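You operate a simulated robot arm through the tools that you are given. There is no shell and no other tool.

Carry out the task below with a simulated robot arm. There is one attempt and no reset: what you move stays moved.

JOB
Fetch the garland piece with both ends yellow and set it on top of the purple heart box. Take the blue spool and put it on top of the gold check heart box. Press the black round button two times. Open the small black clip. Do these in any order. Set down upright: blue spool.

Only the result counts: the job must be done as asked and must still hold three seconds after the hand-in. Knocking over, shifting, dropping, spilling or breaking anything else fails it.

ROBOT AND FRAMES
A 7-joint arm with a two-finger parallel gripper on a trunk, on a base that drives. Base frame: it is fixed to the floor where the robot stands at the start and does not move with it; the origin is under the middle of the robot, x ahead of it, y to its left, z up. Units: m, rad, N and s.
With the tool pointing down near the work surface it reaches from about 0.4 to 0.76 m from the robot's upright axis, wherever it stands. Its first joint turns from -2.496 to 2.496 rad. Places, roughly: black round button [-0.8, 6.7, 1]; blue spool (7x7x8 cm) [-0.8, 7, 1.5]; garland piece with both ends yello (15x5x5 cm) [1.3, 3.2, 0.9]; gold check heart box (15x13x5 cm) [-1.3, 3.8, 1.3]; purple heart box (17x15x5 cm) [-1.3, 3.8, 0.9]; small black clip [2.8, 6.7, 1]. Payload 3 kg.
Tool frame: the origin (TCP) lies between the finger pads and is the grasp point; the fingertips stand 0.03 m ahead of it; z points along the fingers, y is the line along which they close. Largest opening 0.11 m; finger width 0.02, thickness 0.01; the body of the gripper, 0.048 by 0.112 m, starts 0.055 m behind the TCP.
Orientation is that of the tool frame in the base frame, as [roll, pitch, yaw] about the fixed x, y, z axes, in that order (R = Rz(yaw) Ry(pitch) Rx(roll)). With the fingers straight down and closing along the base's y, the tool's x points along the base's -x, its y along +y and its z along -z.

CONTROLS
- The arm moves only by the tool send_rows. Its argument "deltas" is a list of rows, each a list of 3 entries, a list of its own where there are three numbers: the shift along the tool's x, y, z in mm, then the turn, a rotation vector about the tool's x, y, z in rad, then the opening, from 0 (shut) to 1 (fully open). In form: [[[tx, ty, tz], [wx, wy, wz], jaw], ...]. A call has 1 to 20 rows; each row shifts and turns the commanded pose from where the row before left it, along the tool's axes as they then stand. Each row takes 0.2 s and may step no farther than 0.05 m and 0.15 rad from the row before; otherwise, or with a gripper value out of range, the whole call is refused. Where a pose cannot be reached the arm comes as near as it can. A force on the tool above 40 N (or 10 N above the force at the start of the call, whichever is more), or a blocked arm, ends the call early, and 0.2 s more pass. The fingers move at their own pace (about 0.108 m/s each) and stop on an object; they squeeze with about 37 N. The grip force told is the motor's: it shows also when the fingers shut on nothing. Time passes only in rows, and 0.2 s behind the last, so rows that do not move let the fingers close. It gives the time, the measured TCP pose, the force on the tool (base axes), the opening and the grip force at its end, in the units of the frame above (readings bear some noise), with the torque about the TCP (base axes, N m) and any sound that the robot's microphone picked up.
- Cameras (640 x 400 px; columns grow to the right, rows downward): "scene" is now at [0.1644, 0.0042, 1.6856]; the picture's right is [0.04, -1.00, 0.00], its down [-0.68, -0.03, -0.73] and it looks along [0.73, 0.03, -0.68] (base axes); focal length 258 px, centre (320, 200). "wrist" rides on the gripper at [0.072, 0.017, -0.103] in the tool frame; the picture's right is [-0.23, 0.97, 0.00], its down [-0.76, -0.18, -0.62] and it looks along [-0.61, -0.14, 0.78] (tool axes); focal length 222 px, centre (320, 200). There is no depth. A picture from a camera that has moved, and an enlarged one, comes with that camera's place and axes in the base frame and with its lens.
- capture(camera): a new picture of that camera. The clock stands still meanwhile.
- slide_trunk(by): slides the trunk up (or, below 0, down) by that many m; the arm and the scene camera ride with it, the base frame stays. It gives what a move gives, with no picture.
- roll_base(legs): drives the robot by 1 to 6 legs, each [ahead, left, turn to the left] in m, m and rad, along the robot's own axes; the way and the turn of a leg run together, so that a leg with both is an arc; at most 1.5 m and 3.142 rad a leg. The arm and the cameras ride along, it lands a little off, and it stops where it bumps. It gives what a move gives.
- head_to(pan, tilt): turns the head with the scene camera to pan (to the left, within 1.501 rad either way) and tilt (down, from -0.506 to 1.204), counted from straight ahead of the robot. It gives what a move gives.
- inspect(camera, box): a new picture of the part [left, top, right, bottom] of that camera's present view, enlarged. The clock stands still meanwhile.
- sign_off(): hands the job in; it is judged then, once.

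Nothing tells you exact positions but the pictures and the camera data. Unless the task says otherwise, let go and move clear before handing in.

The tools are called after "Call:" by a JSON object that holds its "fn" and its "kwargs". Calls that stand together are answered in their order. send_rows: Moves the arm, as the interface text tells. Its arguments: {"type":"object","properties":{"deltas":{"type":"array"}},"required":["deltas"]} The other tools are called the same way: slide_trunk (by) slides the trunk up or down; roll_base (legs) drives the base; head_to (pan, tilt) turns the head that bears the scene camera; capture (camera) takes a picture; inspect (camera, box) takes an enlarged picture of a part of a camera's view; sign_off () hands the job in.

At the start:

```text
time: 0.0
eef_pos: [0.5842, 0.2459, 1.1703]
tcp_rot: [-3.142, 0.0, -3.141]
force: [-0.7, -0.7, 0.5]
moment: [0.0, -0.02, 0.0]
gripper_width: 0.11
grasp_force: 0.1
trunk travel left (down, up): [-0.8, 0.09]
robot x, y, heading: [0.0, 0.0007, -0.001]
head pan, tilt: [0.042, 0.747]
```

scene: 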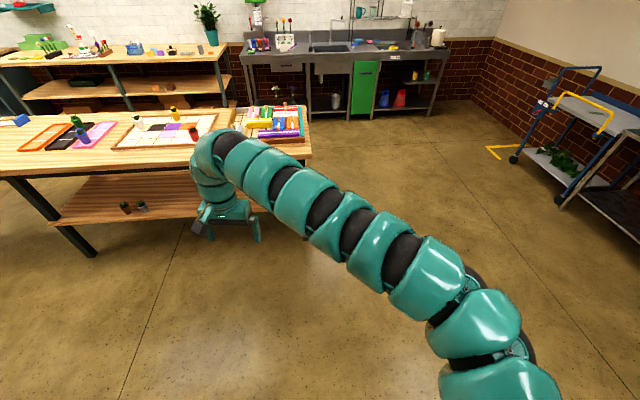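
wrist: 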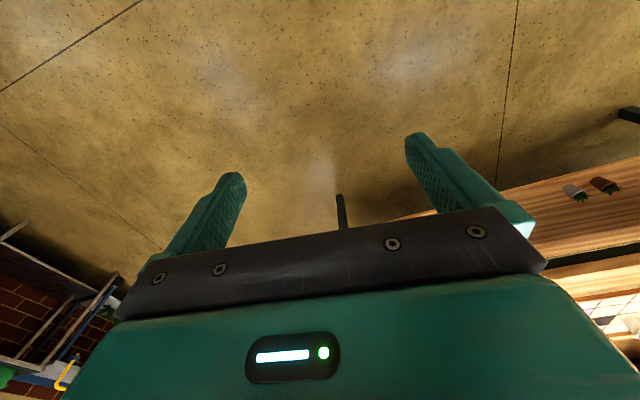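

I see a workbench ahead-left, a sink counter further off and the arm stretched in front; the targets are mostly to my left (y 3 to 7). I'll look around with the head first.

Call:
{"fn": "head_to", "kwargs": {"pan": 1.4, "tilt": 0.4}}

Call:
{"fn": "capture", "kwargs": {"camera": "scene"}}

Call:
{"fn": "head_to", "kwargs": {"pan": 0.7, "tilt": 0.4}}

Call:
{"fn": "capture", "kwargs": {"camera": "scene"}}

```text
time: 1.5
eef_pos: [0.5844, 0.2458, 1.1696]
tcp_rot: [3.141, 0.0, 3.141]
force: [0.0, 0.2, 0.2]
moment: [0.01, -0.01, 0.01]
gripper_width: 0.1102
grasp_force: 0.1
trunk travel left (down, up): [-0.8, 0.09]
robot x, y, heading: [-0.0008, 0.0001, -0.004]
head pan, tilt: [1.4, 0.4]
```

```text
taken
camera scene: at [0.0973, 0.092, 1.7164], right [0.99, -0.17, 0.0], down [-0.07, -0.38, -0.92], along [0.16, 0.91, -0.39], focal length 258 px, centre (320, 200)
```

scene: 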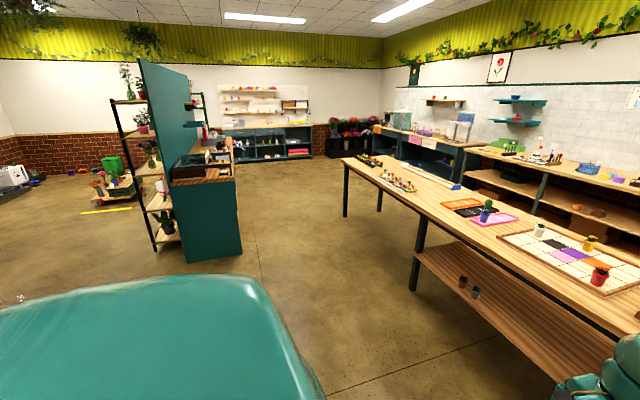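

```text
time: 2.6
eef_pos: [0.5833, 0.2447, 1.1701]
tcp_rot: [-3.141, 0.0, -3.141]
force: [0.2, -0.1, -0.1]
moment: [-0.03, 0.02, 0.0]
gripper_width: 0.1099
grasp_force: 0.0
trunk travel left (down, up): [-0.8, 0.09]
robot x, y, heading: [0.0003, 0.0003, -0.005]
head pan, tilt: [0.7, 0.4]
```

```text
taken
camera scene: at [0.1522, 0.0604, 1.7164], right [0.64, -0.76, 0.0], down [-0.3, -0.25, -0.92], along [0.7, 0.59, -0.39], focal length 258 px, centre (320, 200)
```

scene: 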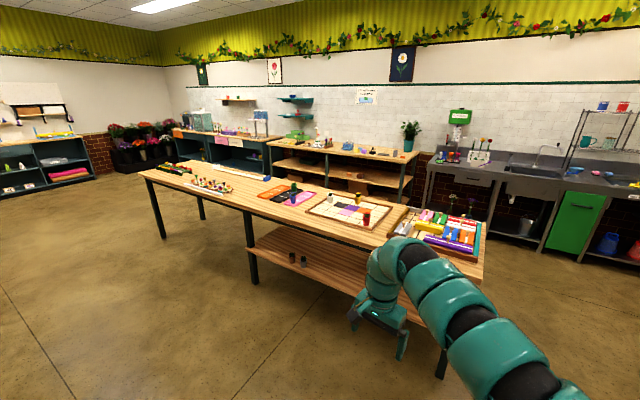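

The long table runs along y at x≈1.3 with the garland pieces at its far end; a teal partition shelf stands near (-1.2, 3.8), and the back counter is near y≈7. I'll enlarge those regions.

Call:
{"fn": "head_to", "kwargs": {"pan": 1.4, "tilt": 0.4}}

Call:
{"fn": "inspect", "kwargs": {"camera": "scene", "box": [320, 130, 480, 230]}}

Call:
{"fn": "inspect", "kwargs": {"camera": "scene", "box": [100, 60, 260, 260]}}

Call:
{"fn": "inspect", "kwargs": {"camera": "scene", "box": [200, 70, 360, 170]}}

Call:
{"fn": "inspect", "kwargs": {"camera": "scene", "box": [360, 90, 520, 190]}}

```text
time: 3.6
eef_pos: [0.5843, 0.2446, 1.1701]
tcp_rot: [-3.141, 0.0, -3.141]
force: [0.2, 0.4, -0.3]
moment: [-0.01, 0.03, 0.0]
gripper_width: 0.1101
grasp_force: 0.1
trunk travel left (down, up): [-0.8, 0.09]
robot x, y, heading: [0.0021, -0.0022, -0.003]
head pan, tilt: [1.4, 0.4]
```

```text
4.00 times, centred on (400, 180) of scene
camera zoom: at [0.0973, 0.092, 1.7164], right [0.99, -0.17, 0.0], down [-0.07, -0.38, -0.92], along [0.16, 0.91, -0.39], focal length 1033 px, centre (0, 280)
```

zoom: 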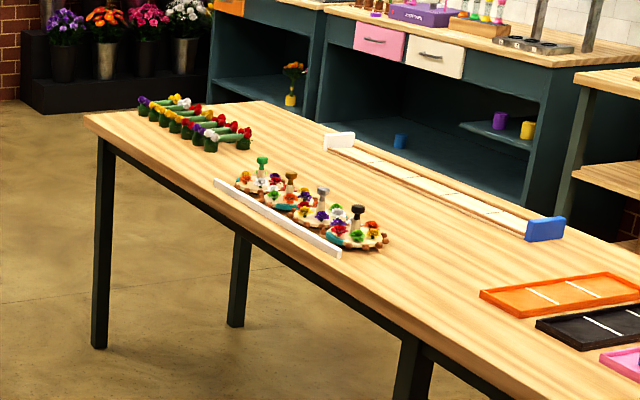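

```text
2.00 times, centred on (180, 160) of scene
camera zoom: at [0.0973, 0.092, 1.7164], right [0.99, -0.17, 0.0], down [-0.07, -0.38, -0.92], along [0.16, 0.91, -0.39], focal length 517 px, centre (600, 280)
```

zoom: 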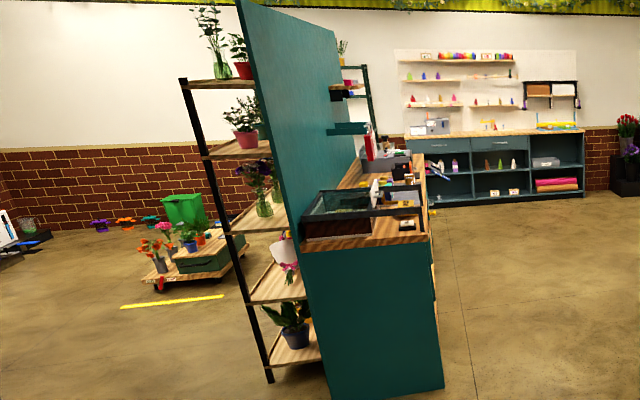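

```text
4.00 times, centred on (280, 120) of scene
camera zoom: at [0.0973, 0.092, 1.7164], right [0.99, -0.17, 0.0], down [-0.07, -0.38, -0.92], along [0.16, 0.91, -0.39], focal length 1033 px, centre (480, 520)
```

zoom: 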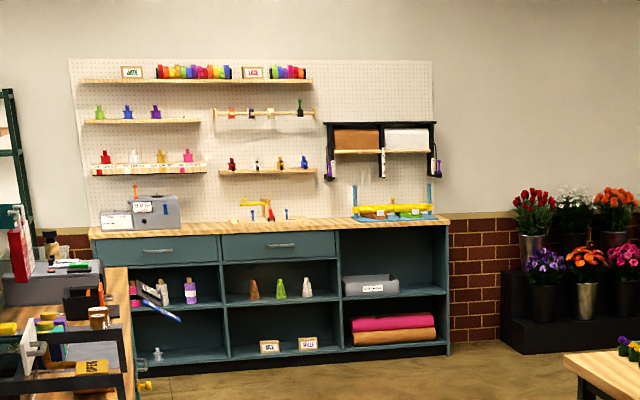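

```text
4.00 times, centred on (440, 140) of scene
camera zoom: at [0.0973, 0.092, 1.7164], right [0.99, -0.17, 0.0], down [-0.07, -0.38, -0.92], along [0.16, 0.91, -0.39], focal length 1033 px, centre (-160, 440)
```

zoom: 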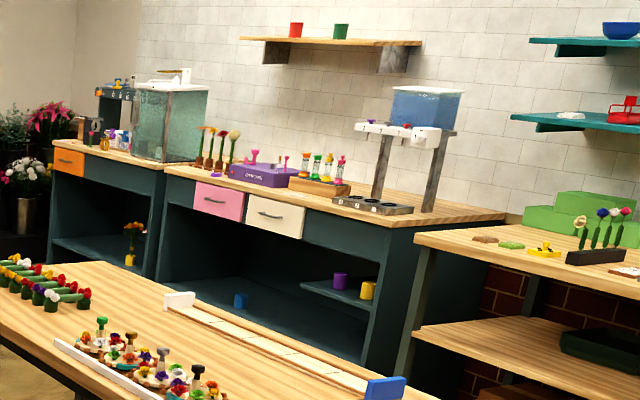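

Garland pieces sit at the far end of the long table (front edge x≈0.98), and the heart boxes should be on the hidden west side of the teal partition. I'll slide left between table and partition toward the garland end.

Call:
{"fn": "roll_base", "kwargs": {"legs": [[0, 1.5, 0], [0.1, 1.4, 0]]}}

Call:
{"fn": "head_to", "kwargs": {"pan": 0.3, "tilt": 0.6}}

Call:
{"fn": "capture", "kwargs": {"camera": "scene"}}

Call:
{"fn": "capture", "kwargs": {"camera": "wrist"}}

```text
time: 17.8
eef_pos: [0.6484, 3.1777, 1.1685]
tcp_rot: [3.141, 0.001, -3.126]
force: [-0.1, -0.7, -0.2]
moment: [-0.02, 0.01, 0.0]
gripper_width: 0.1103
grasp_force: 0.1
trunk travel left (down, up): [-0.8, 0.09]
robot x, y, heading: [0.0691, 2.9181, 0.018]
head pan, tilt: [1.4, 0.4]
```

```text
time: 19.1
eef_pos: [0.6486, 3.1759, 1.1692]
tcp_rot: [3.141, 0.0, -3.124]
force: [0.5, 0.6, -0.3]
moment: [-0.02, -0.01, -0.03]
gripper_width: 0.11
grasp_force: 0.1
trunk travel left (down, up): [-0.8, 0.09]
robot x, y, heading: [0.0635, 2.9218, 0.018]
head pan, tilt: [0.3, 0.6]
```

```text
taken
camera scene: at [0.2336, 2.9523, 1.6981], right [0.31, -0.95, 0.0], down [-0.54, -0.18, -0.83], along [0.78, 0.26, -0.56], focal length 258 px, centre (320, 200)
```

scene: 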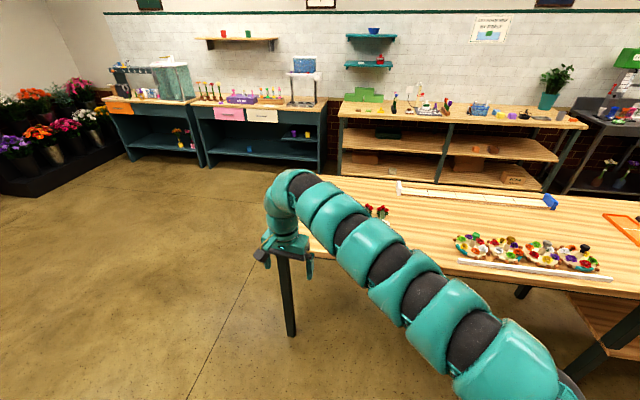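

```text
taken
camera wrist: at [0.5756, 3.1927, 1.2732], right [0.21, 0.98, 0.0], down [0.76, -0.17, 0.62], along [0.61, -0.13, -0.78], focal length 222 px, centre (320, 200)
```

wrist: 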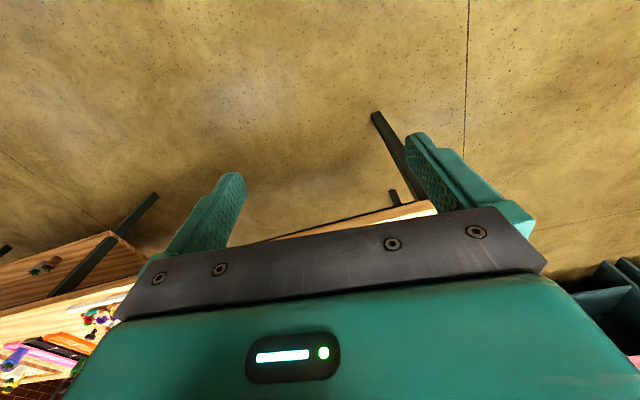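

The arm hides the garland pieces from the head. I'll move a bit further left so I can look at them past the arm.

Call:
{"fn": "roll_base", "kwargs": {"legs": [[0, 0.7, 0]]}}

Call:
{"fn": "head_to", "kwargs": {"pan": -0.35, "tilt": 0.6}}

Call:
{"fn": "capture", "kwargs": {"camera": "scene"}}

```text
time: 22.9
eef_pos: [0.6393, 3.8732, 1.1686]
tcp_rot: [-3.141, -0.001, -3.129]
force: [0.6, 0.1, -0.8]
moment: [-0.03, 0.01, 0.0]
gripper_width: 0.1099
grasp_force: 0.0
trunk travel left (down, up): [-0.8, 0.09]
robot x, y, heading: [0.0594, 3.6197, 0.01]
head pan, tilt: [0.3, 0.6]
```

```text
time: 23.9
eef_pos: [0.6401, 3.8724, 1.1695]
tcp_rot: [-3.14, 0.001, -3.129]
force: [1.0, -0.6, 0.0]
moment: [-0.01, 0.0, 0.0]
gripper_width: 0.1098
grasp_force: 0.1
trunk travel left (down, up): [-0.8, 0.09]
robot x, y, heading: [0.0573, 3.6217, 0.014]
head pan, tilt: [-0.351, 0.6]
```

```text
taken
camera scene: at [0.2234, 3.5932, 1.6981], right [-0.33, -0.94, 0.0], down [-0.53, 0.19, -0.82], along [0.78, -0.27, -0.57], focal length 258 px, centre (320, 200)
```

scene: 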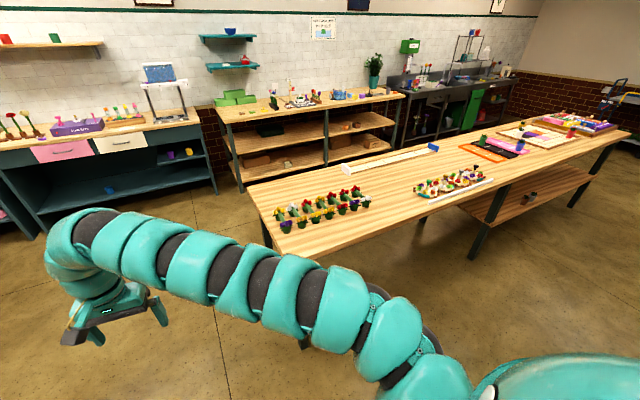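

Call:
{"fn": "inspect", "kwargs": {"camera": "scene", "box": [260, 170, 388, 250]}}

Call:
{"fn": "inspect", "kwargs": {"camera": "scene", "box": [230, 130, 550, 330]}}

```text
5.00 times, centred on (324, 210) of scene
camera zoom: at [0.2234, 3.5932, 1.6981], right [-0.33, -0.94, 0.0], down [-0.53, 0.19, -0.82], along [0.78, -0.27, -0.57], focal length 1292 px, centre (300, 150)
```

zoom: 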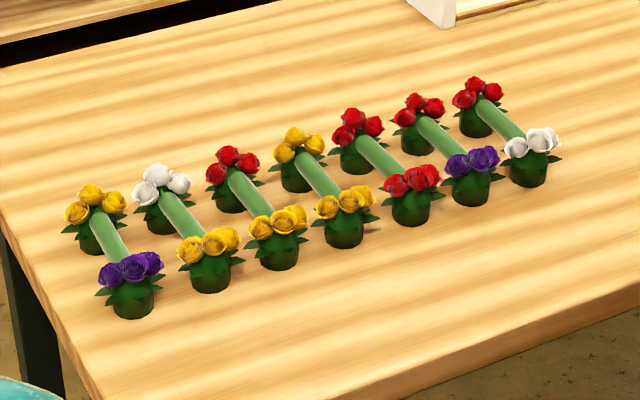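

```text
2.00 times, centred on (390, 230) of scene
camera zoom: at [0.2234, 3.5932, 1.6981], right [-0.33, -0.94, 0.0], down [-0.53, 0.19, -0.82], along [0.78, -0.27, -0.57], focal length 517 px, centre (180, 140)
```

zoom: 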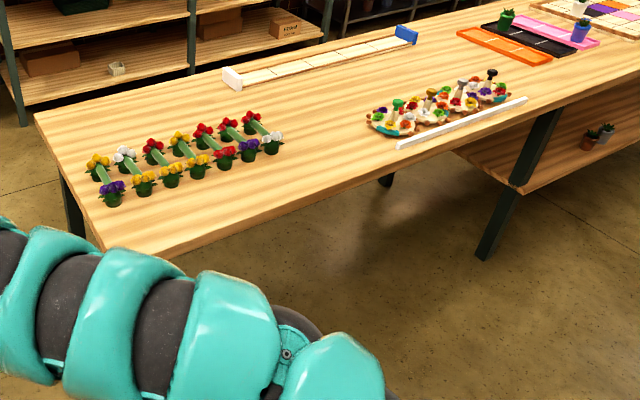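

The fourth piece from the left has yellow flowers at both ends, centred near (1.25, 3.22) and lying along x. I'll line the base up in front of it and drive forward.

Call:
{"fn": "roll_base", "kwargs": {"legs": [[0, -0.55, 0], [0.45, 0, 0]]}}

Call:
{"fn": "head_to", "kwargs": {"pan": 0.0, "tilt": 0.8}}

Call:
{"fn": "capture", "kwargs": {"camera": "scene"}}

Call:
{"fn": "capture", "kwargs": {"camera": "wrist"}}

```text
time: 29.4
eef_pos: [1.0954, 3.3317, 1.1691]
tcp_rot: [-3.141, -0.001, -3.126]
force: [0.1, -0.3, 0.2]
moment: [-0.01, 0.01, -0.03]
gripper_width: 0.1102
grasp_force: 0.1
trunk travel left (down, up): [-0.8, 0.09]
robot x, y, heading: [0.5119, 3.0819, 0.016]
head pan, tilt: [-0.351, 0.6]
```

```text
time: 30.3
eef_pos: [1.0947, 3.332, 1.1705]
tcp_rot: [-3.142, -0.001, -3.127]
force: [-0.3, -0.3, -0.4]
moment: [-0.02, 0.01, -0.01]
gripper_width: 0.1101
grasp_force: 0.0
trunk travel left (down, up): [-0.8, 0.09]
robot x, y, heading: [0.5153, 3.0751, 0.013]
head pan, tilt: [0.0, 0.799]
```

```text
taken
camera scene: at [0.6759, 3.0804, 1.6813], right [0.02, -1.0, 0.0], down [-0.72, -0.01, -0.7], along [0.7, 0.01, -0.72], focal length 258 px, centre (320, 200)
```

scene: 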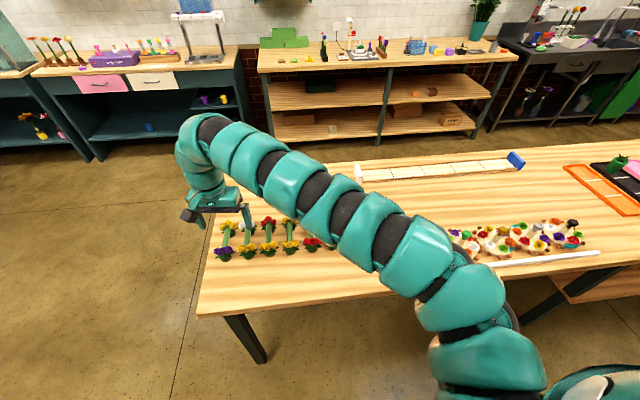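

```text
taken
camera wrist: at [1.0211, 3.3474, 1.2732], right [0.21, 0.98, 0.0], down [0.76, -0.17, 0.62], along [0.61, -0.13, -0.78], focal length 222 px, centre (320, 200)
```

wrist: 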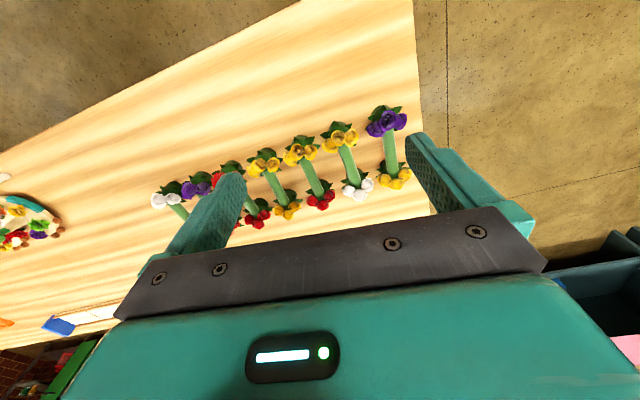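

The wrist view confirms the target is the fourth piece (yellow front and back), centre about (1.254, 3.208, flowers at z≈0.91). I'll creep the base forward slightly for reach, then position the gripper above it.

Call:
{"fn": "roll_base", "kwargs": {"legs": [[0.05, 0, 0]]}}

```text
time: 31.2
eef_pos: [1.147, 3.3319, 1.1691]
tcp_rot: [3.14, -0.002, -3.126]
force: [0.2, 0.7, 0.5]
moment: [0.01, 0.08, 0.0]
gripper_width: 0.1098
grasp_force: 0.2
trunk travel left (down, up): [-0.8, 0.09]
robot x, y, heading: [0.5648, 3.0781, 0.02]
head pan, tilt: [0.0, 0.799]
```

Base is in place. Moving the TCP over the piece's middle with the jaw partly open, then checking with the wrist camera.

Call:
{"fn": "send_rows", "kwargs": {"deltas": [[[-26, -31, 15], [0, 0, 0], 0.5], [[-26, -31, 15], [0, 0, 0], 0.5], [[-26, -31, 15], [0, 0, 0], 0.5], [[-26, -31, 15], [0, 0, 0], 0.5], [[0, 0, 0], [0, 0, 0], 0.5], [[0, 0, 0], [0, 0, 0], 0.5]]}}

Call:
{"fn": "capture", "kwargs": {"camera": "wrist"}}

Call:
{"fn": "capture", "kwargs": {"camera": "scene"}}

```text
time: 32.6
eef_pos: [1.252, 3.2107, 1.1084]
tcp_rot: [-3.141, 0.001, -3.126]
force: [0.9, -0.8, 0.0]
moment: [0.01, 0.03, 0.0]
gripper_width: 0.0549
grasp_force: 0.1
trunk travel left (down, up): [-0.8, 0.09]
robot x, y, heading: [0.5648, 3.0781, 0.018]
head pan, tilt: [0.0, 0.799]
```

```text
taken
camera wrist: at [1.1789, 3.2258, 1.2117], right [0.21, 0.98, 0.0], down [0.76, -0.17, 0.62], along [0.61, -0.13, -0.78], focal length 222 px, centre (320, 200)
```

wrist: 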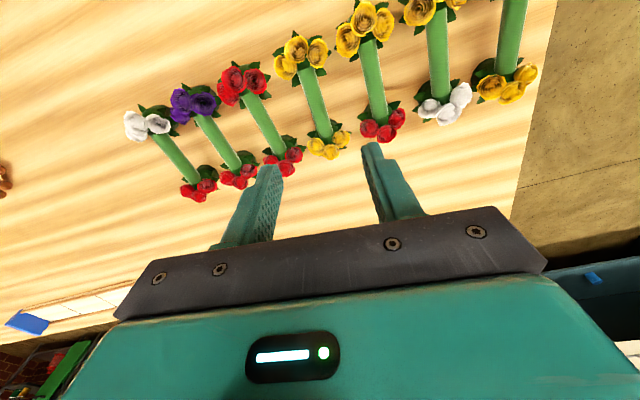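

```text
taken
camera scene: at [0.7266, 3.0808, 1.6812], right [0.02, -1.0, 0.0], down [-0.72, -0.01, -0.7], along [0.7, 0.01, -0.72], focal length 258 px, centre (320, 200)
```

scene: 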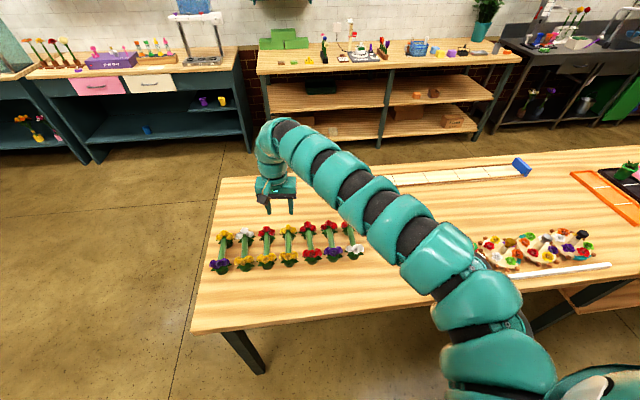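

The gripper hovers over the target, slightly off in y. I'll zoom the wrist view to measure the tube's axis precisely.

Call:
{"fn": "inspect", "kwargs": {"camera": "wrist", "box": [240, 20, 400, 170]}}

Call:
{"fn": "inspect", "kwargs": {"camera": "scene", "box": [200, 170, 360, 280]}}

```text
2.67 times, centred on (320, 95) of wrist
camera zoom: at [1.1789, 3.2258, 1.2117], right [0.21, 0.98, 0.0], down [0.76, -0.17, 0.62], along [0.61, -0.13, -0.78], focal length 592 px, centre (320, 480)
```

zoom: 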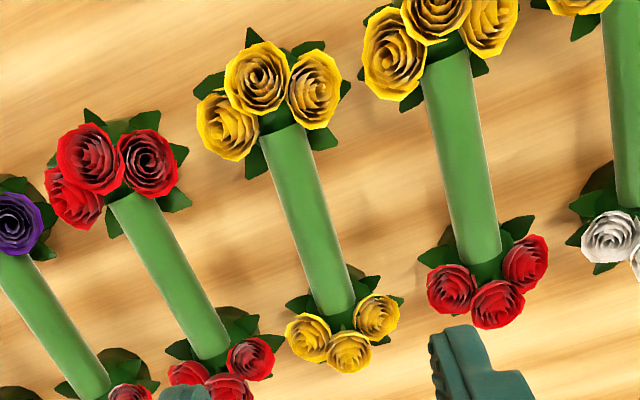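

```text
3.64 times, centred on (280, 225) of scene
camera zoom: at [0.7266, 3.0808, 1.6812], right [0.02, -1.0, 0.0], down [-0.72, -0.01, -0.7], along [0.7, 0.01, -0.72], focal length 940 px, centre (466, 109)
```

zoom: 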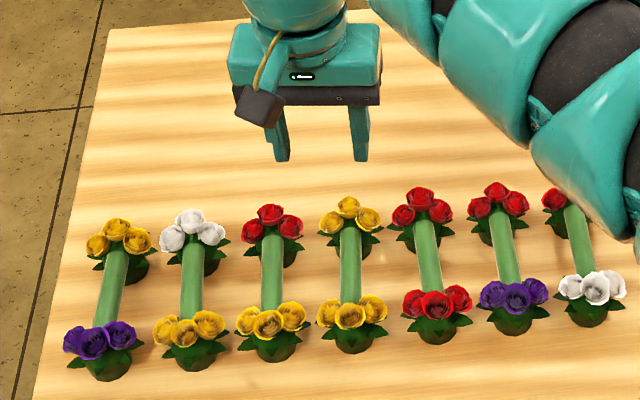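

The target tube is centred near (1.263, 3.2035) with its axis turned about +0.07 rad from x, tube height ≈0.905. I'll align and descend partway, then check.

Call:
{"fn": "send_rows", "kwargs": {"deltas": [[[-11, -7, 20], [0, 0, -0.055], 0.45], [[0, 0, 40], [0, 0, 0], 0.45], [[0, 0, 40], [0, 0, 0], 0.45], [[0, 0, 20], [0, 0, 0], 0.45], [[0, 0, 0], [0, 0, 0], 0.45]]}}

Call:
{"fn": "capture", "kwargs": {"camera": "wrist"}}

Call:
{"fn": "inspect", "kwargs": {"camera": "scene", "box": [200, 150, 360, 280]}}

```text
time: 33.8
eef_pos: [1.2626, 3.203, 0.989]
tcp_rot: [-3.142, 0.0, -3.07]
force: [0.1, 0.9, -0.3]
moment: [0.05, 0.0, -0.01]
gripper_width: 0.0496
grasp_force: 0.1
trunk travel left (down, up): [-0.8, 0.09]
robot x, y, heading: [0.5627, 3.0744, 0.017]
head pan, tilt: [0.0, 0.799]
```

```text
taken
camera wrist: at [1.1877, 3.2152, 1.0928], right [0.16, 0.99, 0.0], down [0.77, -0.12, 0.62], along [0.62, -0.1, -0.78], focal length 222 px, centre (320, 200)
```

wrist: 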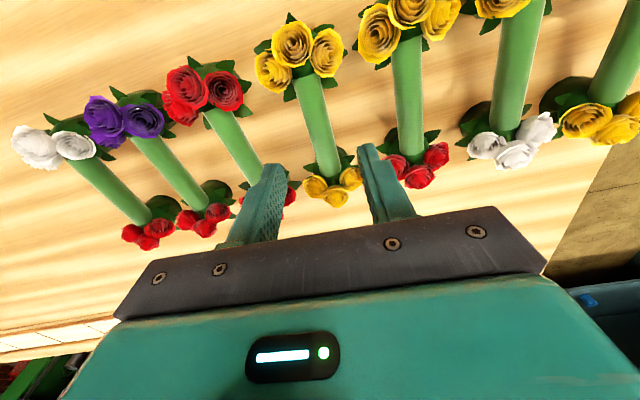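

```text
3.08 times, centred on (280, 215) of scene
camera zoom: at [0.726, 3.0811, 1.6813], right [0.02, -1.0, 0.0], down [-0.72, -0.01, -0.7], along [0.7, 0.01, -0.72], focal length 795 px, centre (443, 154)
```

zoom: 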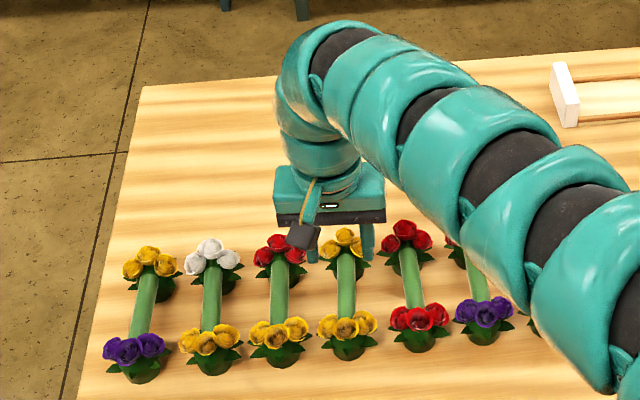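

Alignment is good: tube midpoint computes to (1.262, 3.203). Descending to grasp height and checking before closing.

Call:
{"fn": "send_rows", "kwargs": {"deltas": [[[0, 0, 30], [0, 0, 0], 0.45], [[0, 0, 30], [0, 0, 0], 0.45], [[0, 0, 12], [0, 0, 0], 0.45], [[0, 0, 0], [0, 0, 0], 0.45]]}}

Call:
{"fn": "capture", "kwargs": {"camera": "wrist"}}

Call:
{"fn": "inspect", "kwargs": {"camera": "scene", "box": [220, 170, 348, 250]}}

```text
time: 34.8
eef_pos: [1.2608, 3.2038, 0.9173]
tcp_rot: [3.14, 0.001, -3.072]
force: [-0.4, 0.0, -0.5]
moment: [-0.02, 0.0, -0.01]
gripper_width: 0.0496
grasp_force: 0.0
trunk travel left (down, up): [-0.8, 0.09]
robot x, y, heading: [0.567, 3.0761, 0.018]
head pan, tilt: [0.0, 0.799]
```

```text
taken
camera wrist: at [1.187, 3.2148, 1.0209], right [0.16, 0.99, 0.0], down [0.77, -0.12, 0.62], along [0.61, -0.1, -0.78], focal length 222 px, centre (320, 200)
```

wrist: 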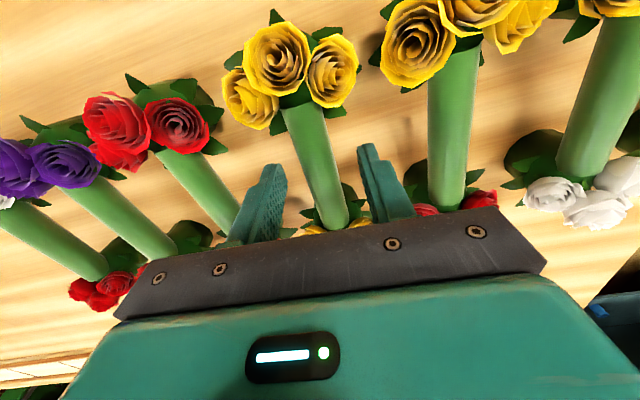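

```text
5.00 times, centred on (284, 210) of scene
camera zoom: at [0.7259, 3.0811, 1.6813], right [0.02, -1.0, 0.0], down [-0.72, -0.01, -0.7], along [0.7, 0.01, -0.72], focal length 1292 px, centre (500, 150)
```

zoom: 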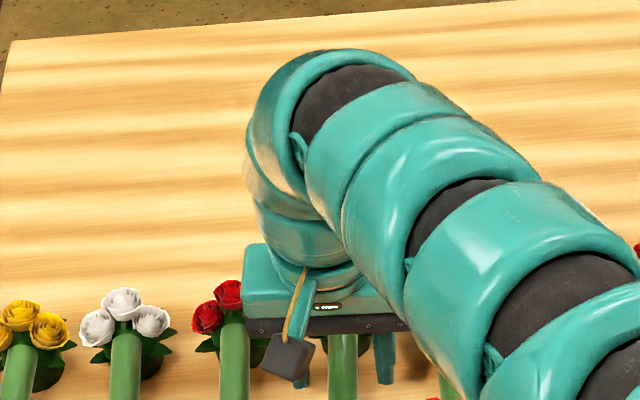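

The tube lies centred between the fingers. Closing on it.

Call:
{"fn": "send_rows", "kwargs": {"deltas": [[[0, 0, 0], [0, 0, 0], 0.0], [[0, 0, 0], [0, 0, 0], 0.0], [[0, 0, 0], [0, 0, 0], 0.0]]}}

Call:
{"fn": "capture", "kwargs": {"camera": "wrist"}}

```text
time: 35.6
eef_pos: [1.2609, 3.2035, 0.9181]
tcp_rot: [3.141, 0.0, -3.072]
force: [-1.0, 0.3, -0.9]
moment: [0.01, -0.06, 0.02]
gripper_width: 0.0208
grasp_force: 37.4
trunk travel left (down, up): [-0.8, 0.09]
robot x, y, heading: [0.5627, 3.0768, 0.016]
head pan, tilt: [0.0, 0.799]
```

```text
taken
camera wrist: at [1.1872, 3.215, 1.0211], right [0.16, 0.99, 0.0], down [0.77, -0.12, 0.62], along [0.62, -0.1, -0.78], focal length 222 px, centre (320, 200)
```

wrist: 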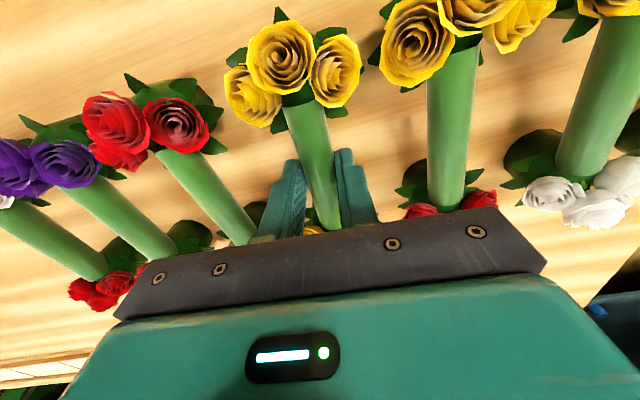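

The jaw holds the tube at 21 mm. Lifting straight up and retracting toward the robot.

Call:
{"fn": "send_rows", "kwargs": {"deltas": [[[0, 0, -20], [0, 0, 0], 0.0], [[0, 0, -40], [0, 0, 0], 0.0], [[0, 0, -45], [0, 0, 0], 0.0], [[0, 0, -45], [0, 0, 0], 0.0], [[0, 0, -45], [0, 0, 0], 0.0], [[0, 0, -45], [0, 0, 0], 0.0], [[0, 0, -20], [0, 0, 0], 0.0]]}}

Call:
{"fn": "capture", "kwargs": {"camera": "wrist"}}

```text
time: 37.2
eef_pos: [1.2609, 3.2031, 1.1777]
tcp_rot: [3.14, -0.001, -3.07]
force: [-0.7, -0.6, -1.3]
moment: [0.0, 0.02, 0.02]
gripper_width: 0.0211
grasp_force: 37.1
trunk travel left (down, up): [-0.8, 0.09]
robot x, y, heading: [0.5585, 3.078, 0.016]
head pan, tilt: [0.0, 0.799]
```

```text
taken
camera wrist: at [1.1871, 3.2144, 1.2815], right [0.16, 0.99, 0.0], down [0.77, -0.12, 0.62], along [0.62, -0.1, -0.78], focal length 222 px, centre (320, 200)
```

wrist: 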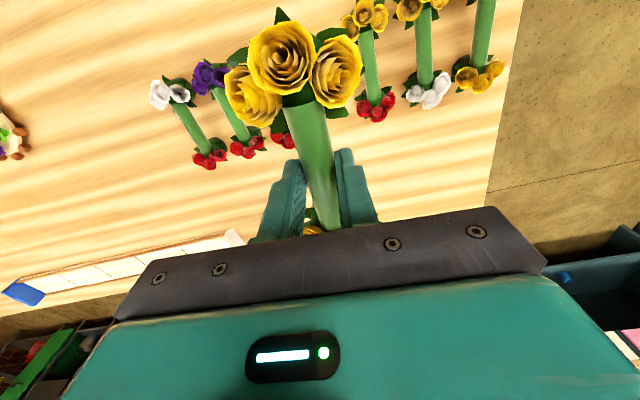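

The yellow/yellow piece is in the gripper. I'll retract the arm, back off the table and drive south around the partition to find the heart boxes on its west side.

Call:
{"fn": "send_rows", "kwargs": {"deltas": [[[45, 0, 0], [0, 0, 0], 0.0], [[45, 0, 0], [0, 0, 0], 0.0], [[45, 0, 0], [0, 0, 0], 0.0], [[45, 0, 0], [0, 0, 0], 0.0]]}}

Call:
{"fn": "roll_base", "kwargs": {"legs": [[-0.45, 0, 0], [0, -1.3, 0]]}}

Call:
{"fn": "head_to", "kwargs": {"pan": 1.5, "tilt": 0.4}}

Call:
{"fn": "capture", "kwargs": {"camera": "scene"}}

```text
time: 38.2
eef_pos: [1.1948, 3.1976, 1.1768]
tcp_rot: [3.141, 0.0, -3.071]
force: [0.0, -0.3, -1.3]
moment: [-0.03, 0.02, 0.01]
gripper_width: 0.021
grasp_force: 37.1
out of reach, approached as far as the arm can: row 2, 3, 4
trunk travel left (down, up): [-0.8, 0.09]
robot x, y, heading: [0.5664, 3.0818, 0.014]
head pan, tilt: [0.0, 0.799]
```

```text
time: 47.1
eef_pos: [0.7652, 1.88, 1.1783]
tcp_rot: [-3.141, 0.002, -3.074]
force: [-0.1, -0.6, -1.8]
moment: [-0.03, 0.0, 0.0]
gripper_width: 0.0212
grasp_force: 36.9
trunk travel left (down, up): [-0.8, 0.09]
robot x, y, heading: [0.137, 1.7661, 0.011]
head pan, tilt: [0.0, 0.799]
```

```text
time: 48.7
eef_pos: [0.7648, 1.8787, 1.1771]
tcp_rot: [-3.141, 0.0, -3.074]
force: [1.2, 0.5, -1.3]
moment: [0.01, -0.01, 0.04]
gripper_width: 0.0211
grasp_force: 37.1
trunk travel left (down, up): [-0.8, 0.09]
robot x, y, heading: [0.1389, 1.7622, 0.004]
head pan, tilt: [1.499, 0.4]
```

```text
taken
camera scene: at [0.2211, 1.8558, 1.7163], right [1.0, -0.06, 0.0], down [-0.02, -0.39, -0.92], along [0.06, 0.92, -0.39], focal length 258 px, centre (320, 200)
```

scene: 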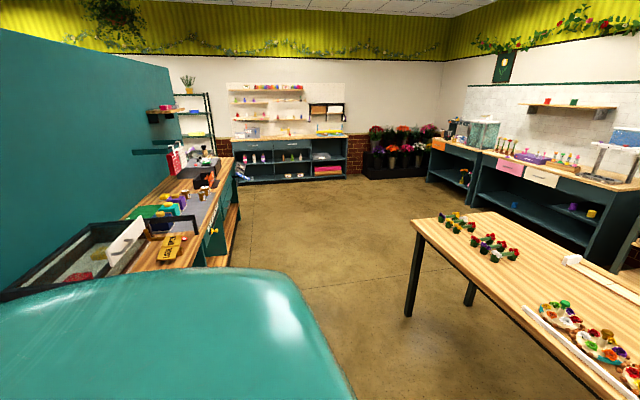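

The counter on the partition's east side is visible but not the heart boxes; let me zoom in to understand this structure before going around.

Call:
{"fn": "inspect", "kwargs": {"camera": "scene", "box": [80, 80, 280, 280]}}

Call:
{"fn": "inspect", "kwargs": {"camera": "scene", "box": [140, 90, 240, 190]}}

```text
2.00 times, centred on (180, 180) of scene
camera zoom: at [0.2211, 1.8558, 1.7163], right [1.0, -0.06, 0.0], down [-0.02, -0.39, -0.92], along [0.06, 0.92, -0.39], focal length 517 px, centre (600, 240)
```

zoom: 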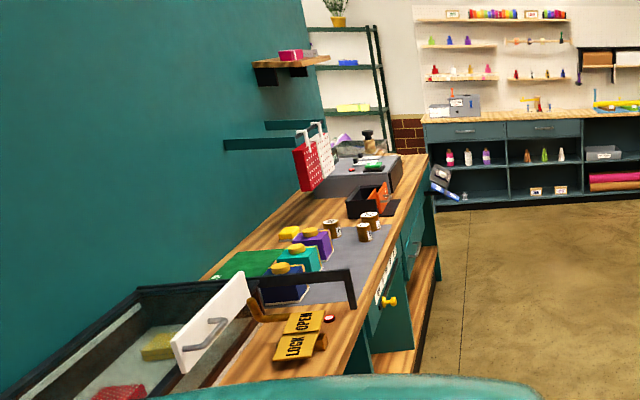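

```text
4.00 times, centred on (190, 140) of scene
camera zoom: at [0.2211, 1.8558, 1.7163], right [1.0, -0.06, 0.0], down [-0.02, -0.39, -0.92], along [0.06, 0.92, -0.39], focal length 1033 px, centre (840, 440)
```

zoom: 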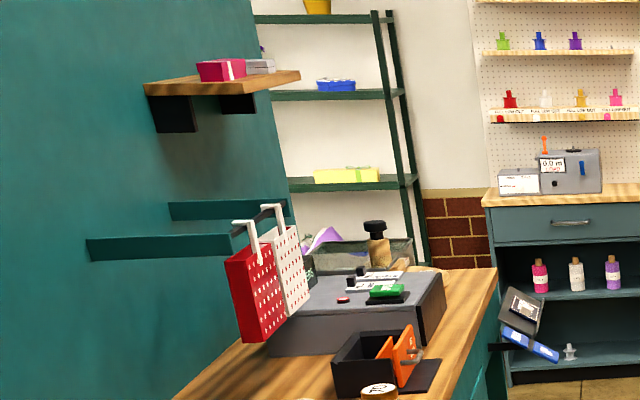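

The blue spool is the middle one on a pegboard shelf at about (-0.83, 7.0, 1.55). The plant rack west of the partition has shelves near z 0.9 and 1.28, where the heart boxes should be; I'll turn to look west before driving there.

Call:
{"fn": "roll_base", "kwargs": {"legs": [[-0.3, -0.2, 1.2]]}}

Call:
{"fn": "head_to", "kwargs": {"pan": 1.2, "tilt": 0.4}}

Call:
{"fn": "capture", "kwargs": {"camera": "scene"}}

Call:
{"fn": "head_to", "kwargs": {"pan": 0.6, "tilt": 0.4}}

Call:
{"fn": "capture", "kwargs": {"camera": "scene"}}

```text
time: 52.0
eef_pos: [0.1309, 2.0751, 1.1776]
tcp_rot: [3.141, -0.001, -1.879]
force: [-0.1, -0.1, -1.6]
moment: [0.02, -0.02, -0.02]
gripper_width: 0.021
grasp_force: 36.5
trunk travel left (down, up): [-0.8, 0.09]
robot x, y, heading: [0.0129, 1.4429, 1.208]
head pan, tilt: [1.499, 0.4]
cut short: leg 1
```

```text
time: 52.8
eef_pos: [0.1317, 2.0748, 1.1773]
tcp_rot: [3.141, 0.0, -1.88]
force: [0.3, -0.1, -1.2]
moment: [0.0, 0.04, 0.0]
gripper_width: 0.021
grasp_force: 37.6
trunk travel left (down, up): [-0.8, 0.09]
robot x, y, heading: [0.0097, 1.444, 1.211]
head pan, tilt: [1.201, 0.4]
```

```text
taken
camera scene: at [-0.0292, 1.5829, 1.7164], right [0.67, 0.74, 0.0], down [0.29, -0.26, -0.92], along [-0.69, 0.62, -0.39], focal length 258 px, centre (320, 200)
```

scene: 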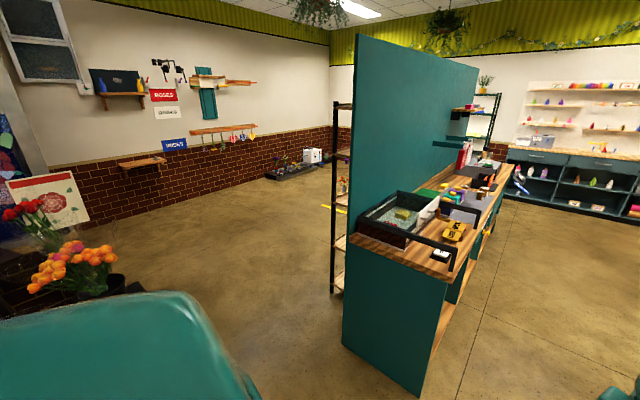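

```text
time: 53.8
eef_pos: [0.1312, 2.076, 1.1796]
tcp_rot: [-3.141, 0.0, -1.879]
force: [0.4, -0.6, -1.7]
moment: [-0.03, -0.01, -0.01]
gripper_width: 0.0209
grasp_force: 36.8
trunk travel left (down, up): [-0.8, 0.09]
robot x, y, heading: [0.0124, 1.4451, 1.21]
head pan, tilt: [0.6, 0.4]
```

```text
taken
camera scene: at [0.0178, 1.611, 1.7163], right [0.97, 0.24, 0.0], down [0.09, -0.38, -0.92], along [-0.22, 0.9, -0.39], focal length 258 px, centre (320, 200)
```

scene: 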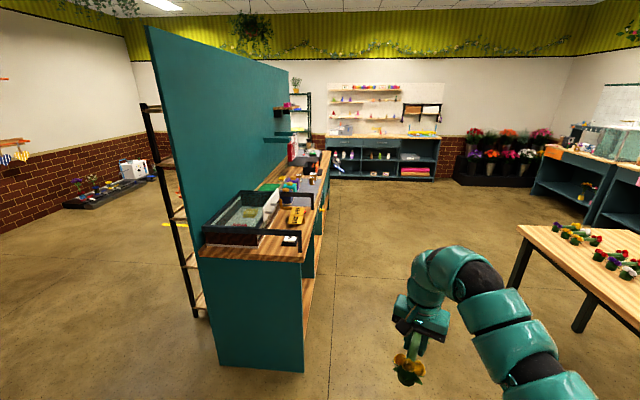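

The end of the counter is at about (-0.36, 2.7), with the rack just west of the partition. I'll turn further left to see the western area and what's there.

Call:
{"fn": "roll_base", "kwargs": {"legs": [[0, 0, 1.2]]}}

Call:
{"fn": "head_to", "kwargs": {"pan": 0.3, "tilt": 0.5}}

Call:
{"fn": "capture", "kwargs": {"camera": "scene"}}

```text
time: 57.2
eef_pos: [-0.5366, 1.7829, 1.178]
tcp_rot: [3.141, -0.001, -0.672]
force: [0.0, 0.9, -1.1]
moment: [-0.04, 0.01, 0.01]
gripper_width: 0.0209
grasp_force: 37.0
trunk travel left (down, up): [-0.8, 0.09]
robot x, y, heading: [0.011, 1.4486, 2.418]
head pan, tilt: [0.6, 0.4]
```

```text
time: 58.0
eef_pos: [-0.5368, 1.7831, 1.1777]
tcp_rot: [-3.141, 0.0, -0.672]
force: [-0.6, 0.0, -2.3]
moment: [0.01, -0.02, 0.01]
gripper_width: 0.021
grasp_force: 36.9
trunk travel left (down, up): [-0.8, 0.09]
robot x, y, heading: [0.0068, 1.4466, 2.412]
head pan, tilt: [0.3, 0.499]
```

```text
taken
camera scene: at [-0.132, 1.5367, 1.7072], right [0.41, 0.91, 0.0], down [0.44, -0.2, -0.88], along [-0.8, 0.36, -0.48], focal length 258 px, centre (320, 200)
```

scene: 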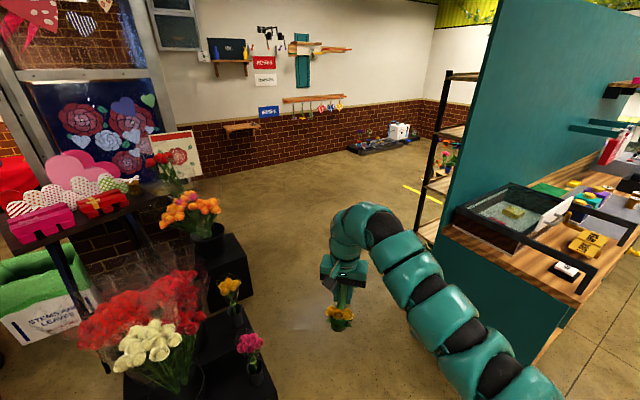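

A flower display stands to the south-west (north edge y≈1.7), so I'll pass through the 1 m gap between it and the counter end at y≈2.15. First north, then face west.

Call:
{"fn": "roll_base", "kwargs": {"legs": [[0.413, -0.462, 0], [0, 0, 0.73]]}}

Call:
{"fn": "head_to", "kwargs": {"pan": 0.0, "tilt": 0.7}}

Call:
{"fn": "capture", "kwargs": {"camera": "scene"}}

```text
time: 63.5
eef_pos: [-0.6245, 1.9527, 1.1779]
tcp_rot: [3.141, 0.0, 0.06]
force: [0.4, 0.0, -2.0]
moment: [-0.03, 0.01, 0.0]
gripper_width: 0.021
grasp_force: 36.9
trunk travel left (down, up): [-0.8, 0.09]
robot x, y, heading: [0.0067, 2.0664, -3.138]
head pan, tilt: [0.3, 0.499]
```

```text
time: 64.3
eef_pos: [-0.6239, 1.9532, 1.1775]
tcp_rot: [3.14, 0.001, 0.06]
force: [0.3, 0.1, -0.9]
moment: [0.02, 0.0, 0.0]
gripper_width: 0.0212
grasp_force: 36.6
trunk travel left (down, up): [-0.8, 0.09]
robot x, y, heading: [0.0097, 2.0669, -3.14]
head pan, tilt: [0.0, 0.7]
```

```text
taken
camera scene: at [-0.1553, 2.0662, 1.6895], right [-0.01, 1.0, 0.0], down [0.64, 0.0, -0.77], along [-0.77, 0.0, -0.64], focal length 258 px, centre (320, 200)
```

scene: 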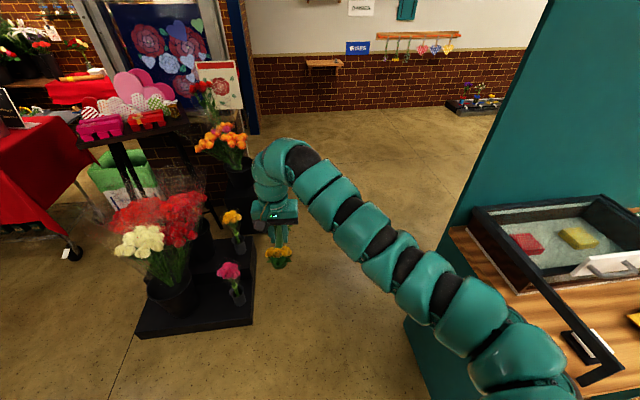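

The gap runs from y≈1.65 (display base) to y≈2.61 (partition end). I'll check how far the arm's elbow sticks out on the right before driving through.

Call:
{"fn": "head_to", "kwargs": {"pan": -0.9, "tilt": 0.9}}

Call:
{"fn": "capture", "kwargs": {"camera": "scene"}}

Call:
{"fn": "head_to", "kwargs": {"pan": 0.6, "tilt": 1.1}}

Call:
{"fn": "capture", "kwargs": {"camera": "scene"}}

```text
time: 65.5
eef_pos: [-0.6225, 1.9533, 1.1777]
tcp_rot: [3.139, -0.001, 0.06]
force: [0.1, 0.4, -1.3]
moment: [-0.02, -0.02, 0.0]
gripper_width: 0.021
grasp_force: 36.8
trunk travel left (down, up): [-0.8, 0.09]
robot x, y, heading: [0.0117, 2.0651, -3.139]
head pan, tilt: [-0.901, 0.901]
```

```text
taken
camera scene: at [-0.1175, 2.1256, 1.6734], right [0.78, 0.63, 0.0], down [0.49, -0.61, -0.62], along [-0.39, 0.48, -0.78], focal length 258 px, centre (320, 200)
```

scene: 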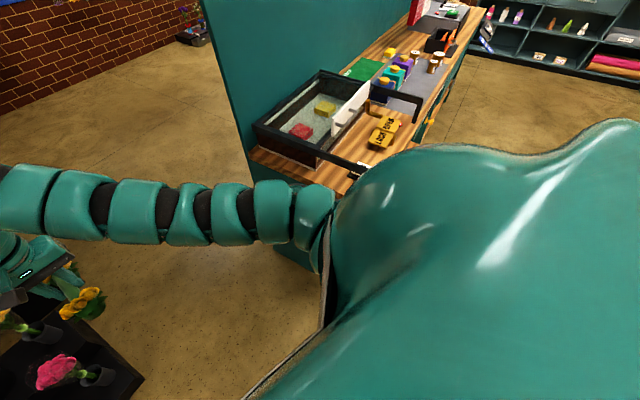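

```text
time: 67.1
eef_pos: [-0.6236, 1.9526, 1.179]
tcp_rot: [3.141, 0.0, 0.06]
force: [0.8, -0.1, -2.1]
moment: [0.02, -0.02, 0.02]
gripper_width: 0.021
grasp_force: 36.8
trunk travel left (down, up): [-0.8, 0.09]
robot x, y, heading: [0.0116, 2.0672, -3.138]
head pan, tilt: [0.6, 1.1]
```

```text
taken
camera scene: at [-0.1222, 2.0308, 1.6595], right [-0.57, 0.82, 0.0], down [0.73, 0.51, -0.45], along [-0.37, -0.26, -0.89], focal length 258 px, centre (320, 200)
```

scene: 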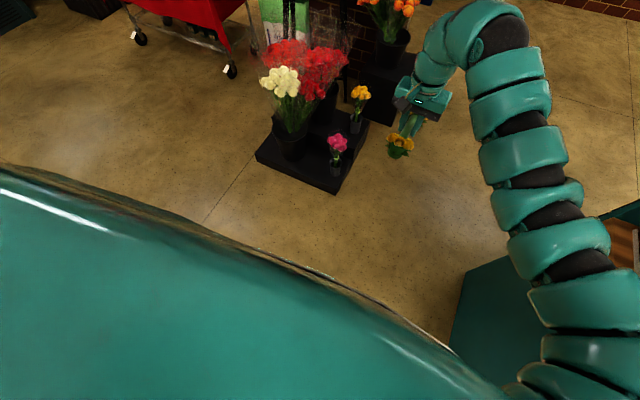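

I need to know the robot's own footprint before squeezing through a 0.96 m gap. I'll turn the wrist camera around to look back at the base.

Call:
{"fn": "send_rows", "kwargs": {"deltas": [[[0, 0, 0], [0, 0, 0.15], 0], [[0, 0, 0], [0, 0, 0.15], 0], [[0, 0, 0], [0, 0, 0.15], 0], [[0, 0, 0], [0, 0, 0.15], 0], [[0, 0, 0], [0, 0, 0.15], 0], [[0, 0, 0], [0, 0, 0.15], 0], [[0, 0, 0], [0, 0, 0.15], 0], [[0, 0, 0], [0, 0, 0.15], 0], [[0, 0, 0], [0, 0, 0.15], 0], [[0, 0, 0], [0, 0, 0.15], 0], [[0, 0, 0], [0, 0, 0.15], 0], [[0, 0, 0], [0, 0, 0.15], 0], [[0, 0, 0], [0, 0, 0.15], 0], [[0, 0, 0], [0, 0, 0.15], 0], [[0, 0, 0], [0, 0, 0.15], 0], [[0, 0, 0], [0, 0, 0.15], 0], [[0, 0, 0], [0, 0, 0.15], 0], [[0, 0, 0], [0, 0, 0.15], 0]]}}

Call:
{"fn": "capture", "kwargs": {"camera": "wrist"}}

```text
time: 71.1
eef_pos: [-0.7106, 1.9255, 1.135]
tcp_rot: [-3.117, 0.003, -2.463]
force: [0.4, 0.3, -1.2]
moment: [0.02, -0.01, -0.01]
gripper_width: 0.0211
grasp_force: 36.9
out of reach, approached as far as the arm can: row 15, 16, 17
trunk travel left (down, up): [-0.8, 0.09]
robot x, y, heading: [0.0066, 2.0617, -3.136]
head pan, tilt: [0.6, 1.1]
stopped in row 18: the arm was blocked; the commanded pose is now the measured one
```

```text
taken
camera wrist: at [-0.7805, 1.8953, 1.2371], right [-0.43, 0.9, -0.03], down [0.69, 0.35, 0.63], along [0.57, 0.26, -0.78], focal length 222 px, centre (320, 200)
```

wrist: 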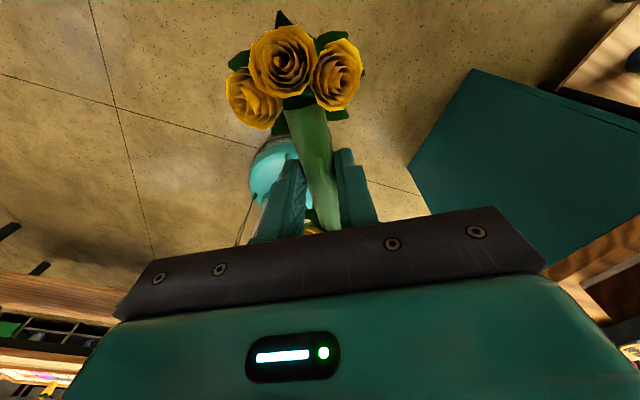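

The base looks like a dome of roughly 0.25 m radius, so it fits the gap. Rotating the wrist back, then driving through facing west.

Call:
{"fn": "send_rows", "kwargs": {"deltas": [[[0, 0, -20], [0, 0, -0.15], 0], [[0, 0, -20], [0, 0, -0.15], 0], [[0, 0, 0], [0, 0, -0.15], 0], [[0, 0, 0], [0, 0, -0.15], 0], [[0, 0, 0], [0, 0, -0.15], 0], [[0, 0, 0], [0, 0, -0.15], 0], [[0, 0, 0], [0, 0, -0.15], 0], [[0, 0, 0], [0, 0, -0.15], 0], [[0, 0, 0], [0, 0, -0.15], 0], [[0, 0, 0], [0, 0, -0.15], 0], [[0, 0, 0], [0, 0, -0.15], 0], [[0, 0, 0], [0, 0, -0.15], 0], [[0, 0, 0], [0, 0, -0.15], 0], [[0, 0, 0], [0, 0, -0.15], 0], [[0, 0, 0], [0, 0, -0.15], 0], [[0, 0, 0], [0, 0, -0.15], 0], [[0, 0, 0], [0, 0, -0.1], 0]]}}

Call:
{"fn": "roll_base", "kwargs": {"legs": [[0, -0.04, 0], [1.2, 0, 0]]}}

Call:
{"fn": "head_to", "kwargs": {"pan": -0.8, "tilt": 0.4}}

Call:
{"fn": "capture", "kwargs": {"camera": "scene"}}

```text
time: 74.7
eef_pos: [-0.7124, 1.926, 1.1725]
tcp_rot: [3.121, -0.016, 0.038]
force: [0.3, 0.1, -1.4]
moment: [-0.04, 0.0, -0.01]
gripper_width: 0.0209
grasp_force: 37.4
trunk travel left (down, up): [-0.8, 0.09]
robot x, y, heading: [0.0079, 2.0631, -3.139]
head pan, tilt: [0.6, 1.1]
```

```text
time: 81.2
eef_pos: [-1.9038, 1.9577, 1.1728]
tcp_rot: [3.12, -0.018, 0.038]
force: [-0.8, 0.0, -2.3]
moment: [0.02, 0.01, 0.01]
gripper_width: 0.0209
grasp_force: 37.0
trunk travel left (down, up): [-0.8, 0.09]
robot x, y, heading: [-1.1836, 2.0982, -3.135]
head pan, tilt: [0.6, 1.1]
```

```text
time: 82.7
eef_pos: [-1.9041, 1.9569, 1.1734]
tcp_rot: [3.119, -0.019, 0.038]
force: [-1.0, -0.1, -1.2]
moment: [0.0, -0.01, 0.0]
gripper_width: 0.0207
grasp_force: 37.5
trunk travel left (down, up): [-0.8, 0.09]
robot x, y, heading: [-1.1835, 2.099, -3.132]
head pan, tilt: [-0.799, 0.4]
```

```text
taken
camera scene: at [-1.3272, 2.1653, 1.7163], right [0.71, 0.7, 0.0], down [0.27, -0.28, -0.92], along [-0.65, 0.66, -0.39], focal length 258 px, centre (320, 200)
```

scene: 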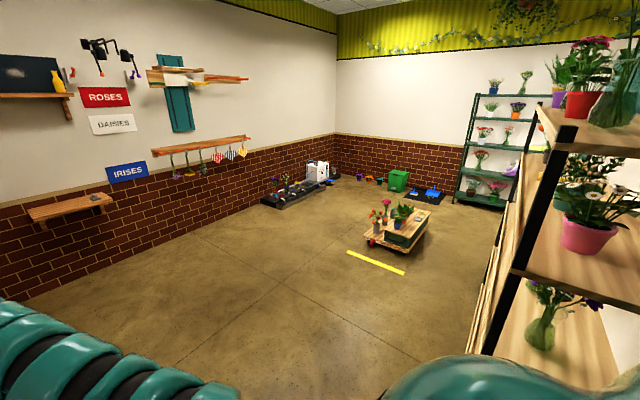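

I'm through; the plant rack is on the right and open floor lies to the west. Moving further west, then turning north to view the rack's front.

Call:
{"fn": "roll_base", "kwargs": {"legs": [[1.1, 0, 0], [0, -0.7, 0], [0, 0, -1.57]]}}

Call:
{"fn": "head_to", "kwargs": {"pan": -1.1, "tilt": 0.4}}

Call:
{"fn": "capture", "kwargs": {"camera": "scene"}}

```text
time: 95.6
eef_pos: [-2.4344, 3.5079, 1.173]
tcp_rot: [3.12, -0.017, -1.524]
force: [0.0, -0.2, -2.0]
moment: [0.0, -0.01, 0.01]
gripper_width: 0.0212
grasp_force: 37.6
trunk travel left (down, up): [-0.8, 0.09]
robot x, y, heading: [-2.2876, 2.7894, 1.588]
head pan, tilt: [-0.799, 0.4]
```

```text
time: 96.4
eef_pos: [-2.4357, 3.5066, 1.1732]
tcp_rot: [3.121, -0.017, -1.524]
force: [0.6, -0.2, -1.6]
moment: [-0.01, 0.0, -0.01]
gripper_width: 0.021
grasp_force: 36.9
trunk travel left (down, up): [-0.8, 0.09]
robot x, y, heading: [-2.2896, 2.7866, 1.582]
head pan, tilt: [-1.1, 0.4]
```

```text
taken
camera scene: at [-2.2057, 2.9114, 1.7163], right [0.47, -0.88, 0.0], down [-0.34, -0.18, -0.92], along [0.81, 0.43, -0.39], focal length 258 px, centre (320, 200)
```

scene: 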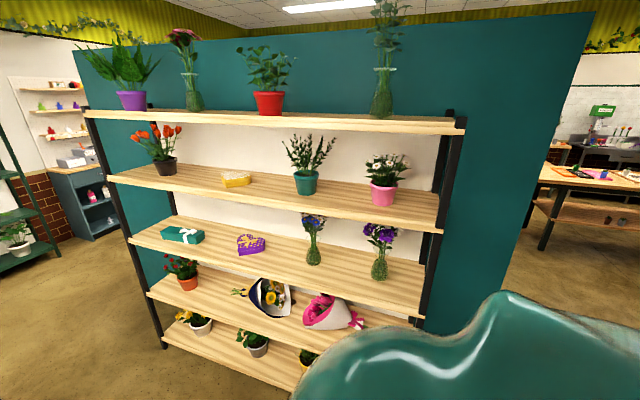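

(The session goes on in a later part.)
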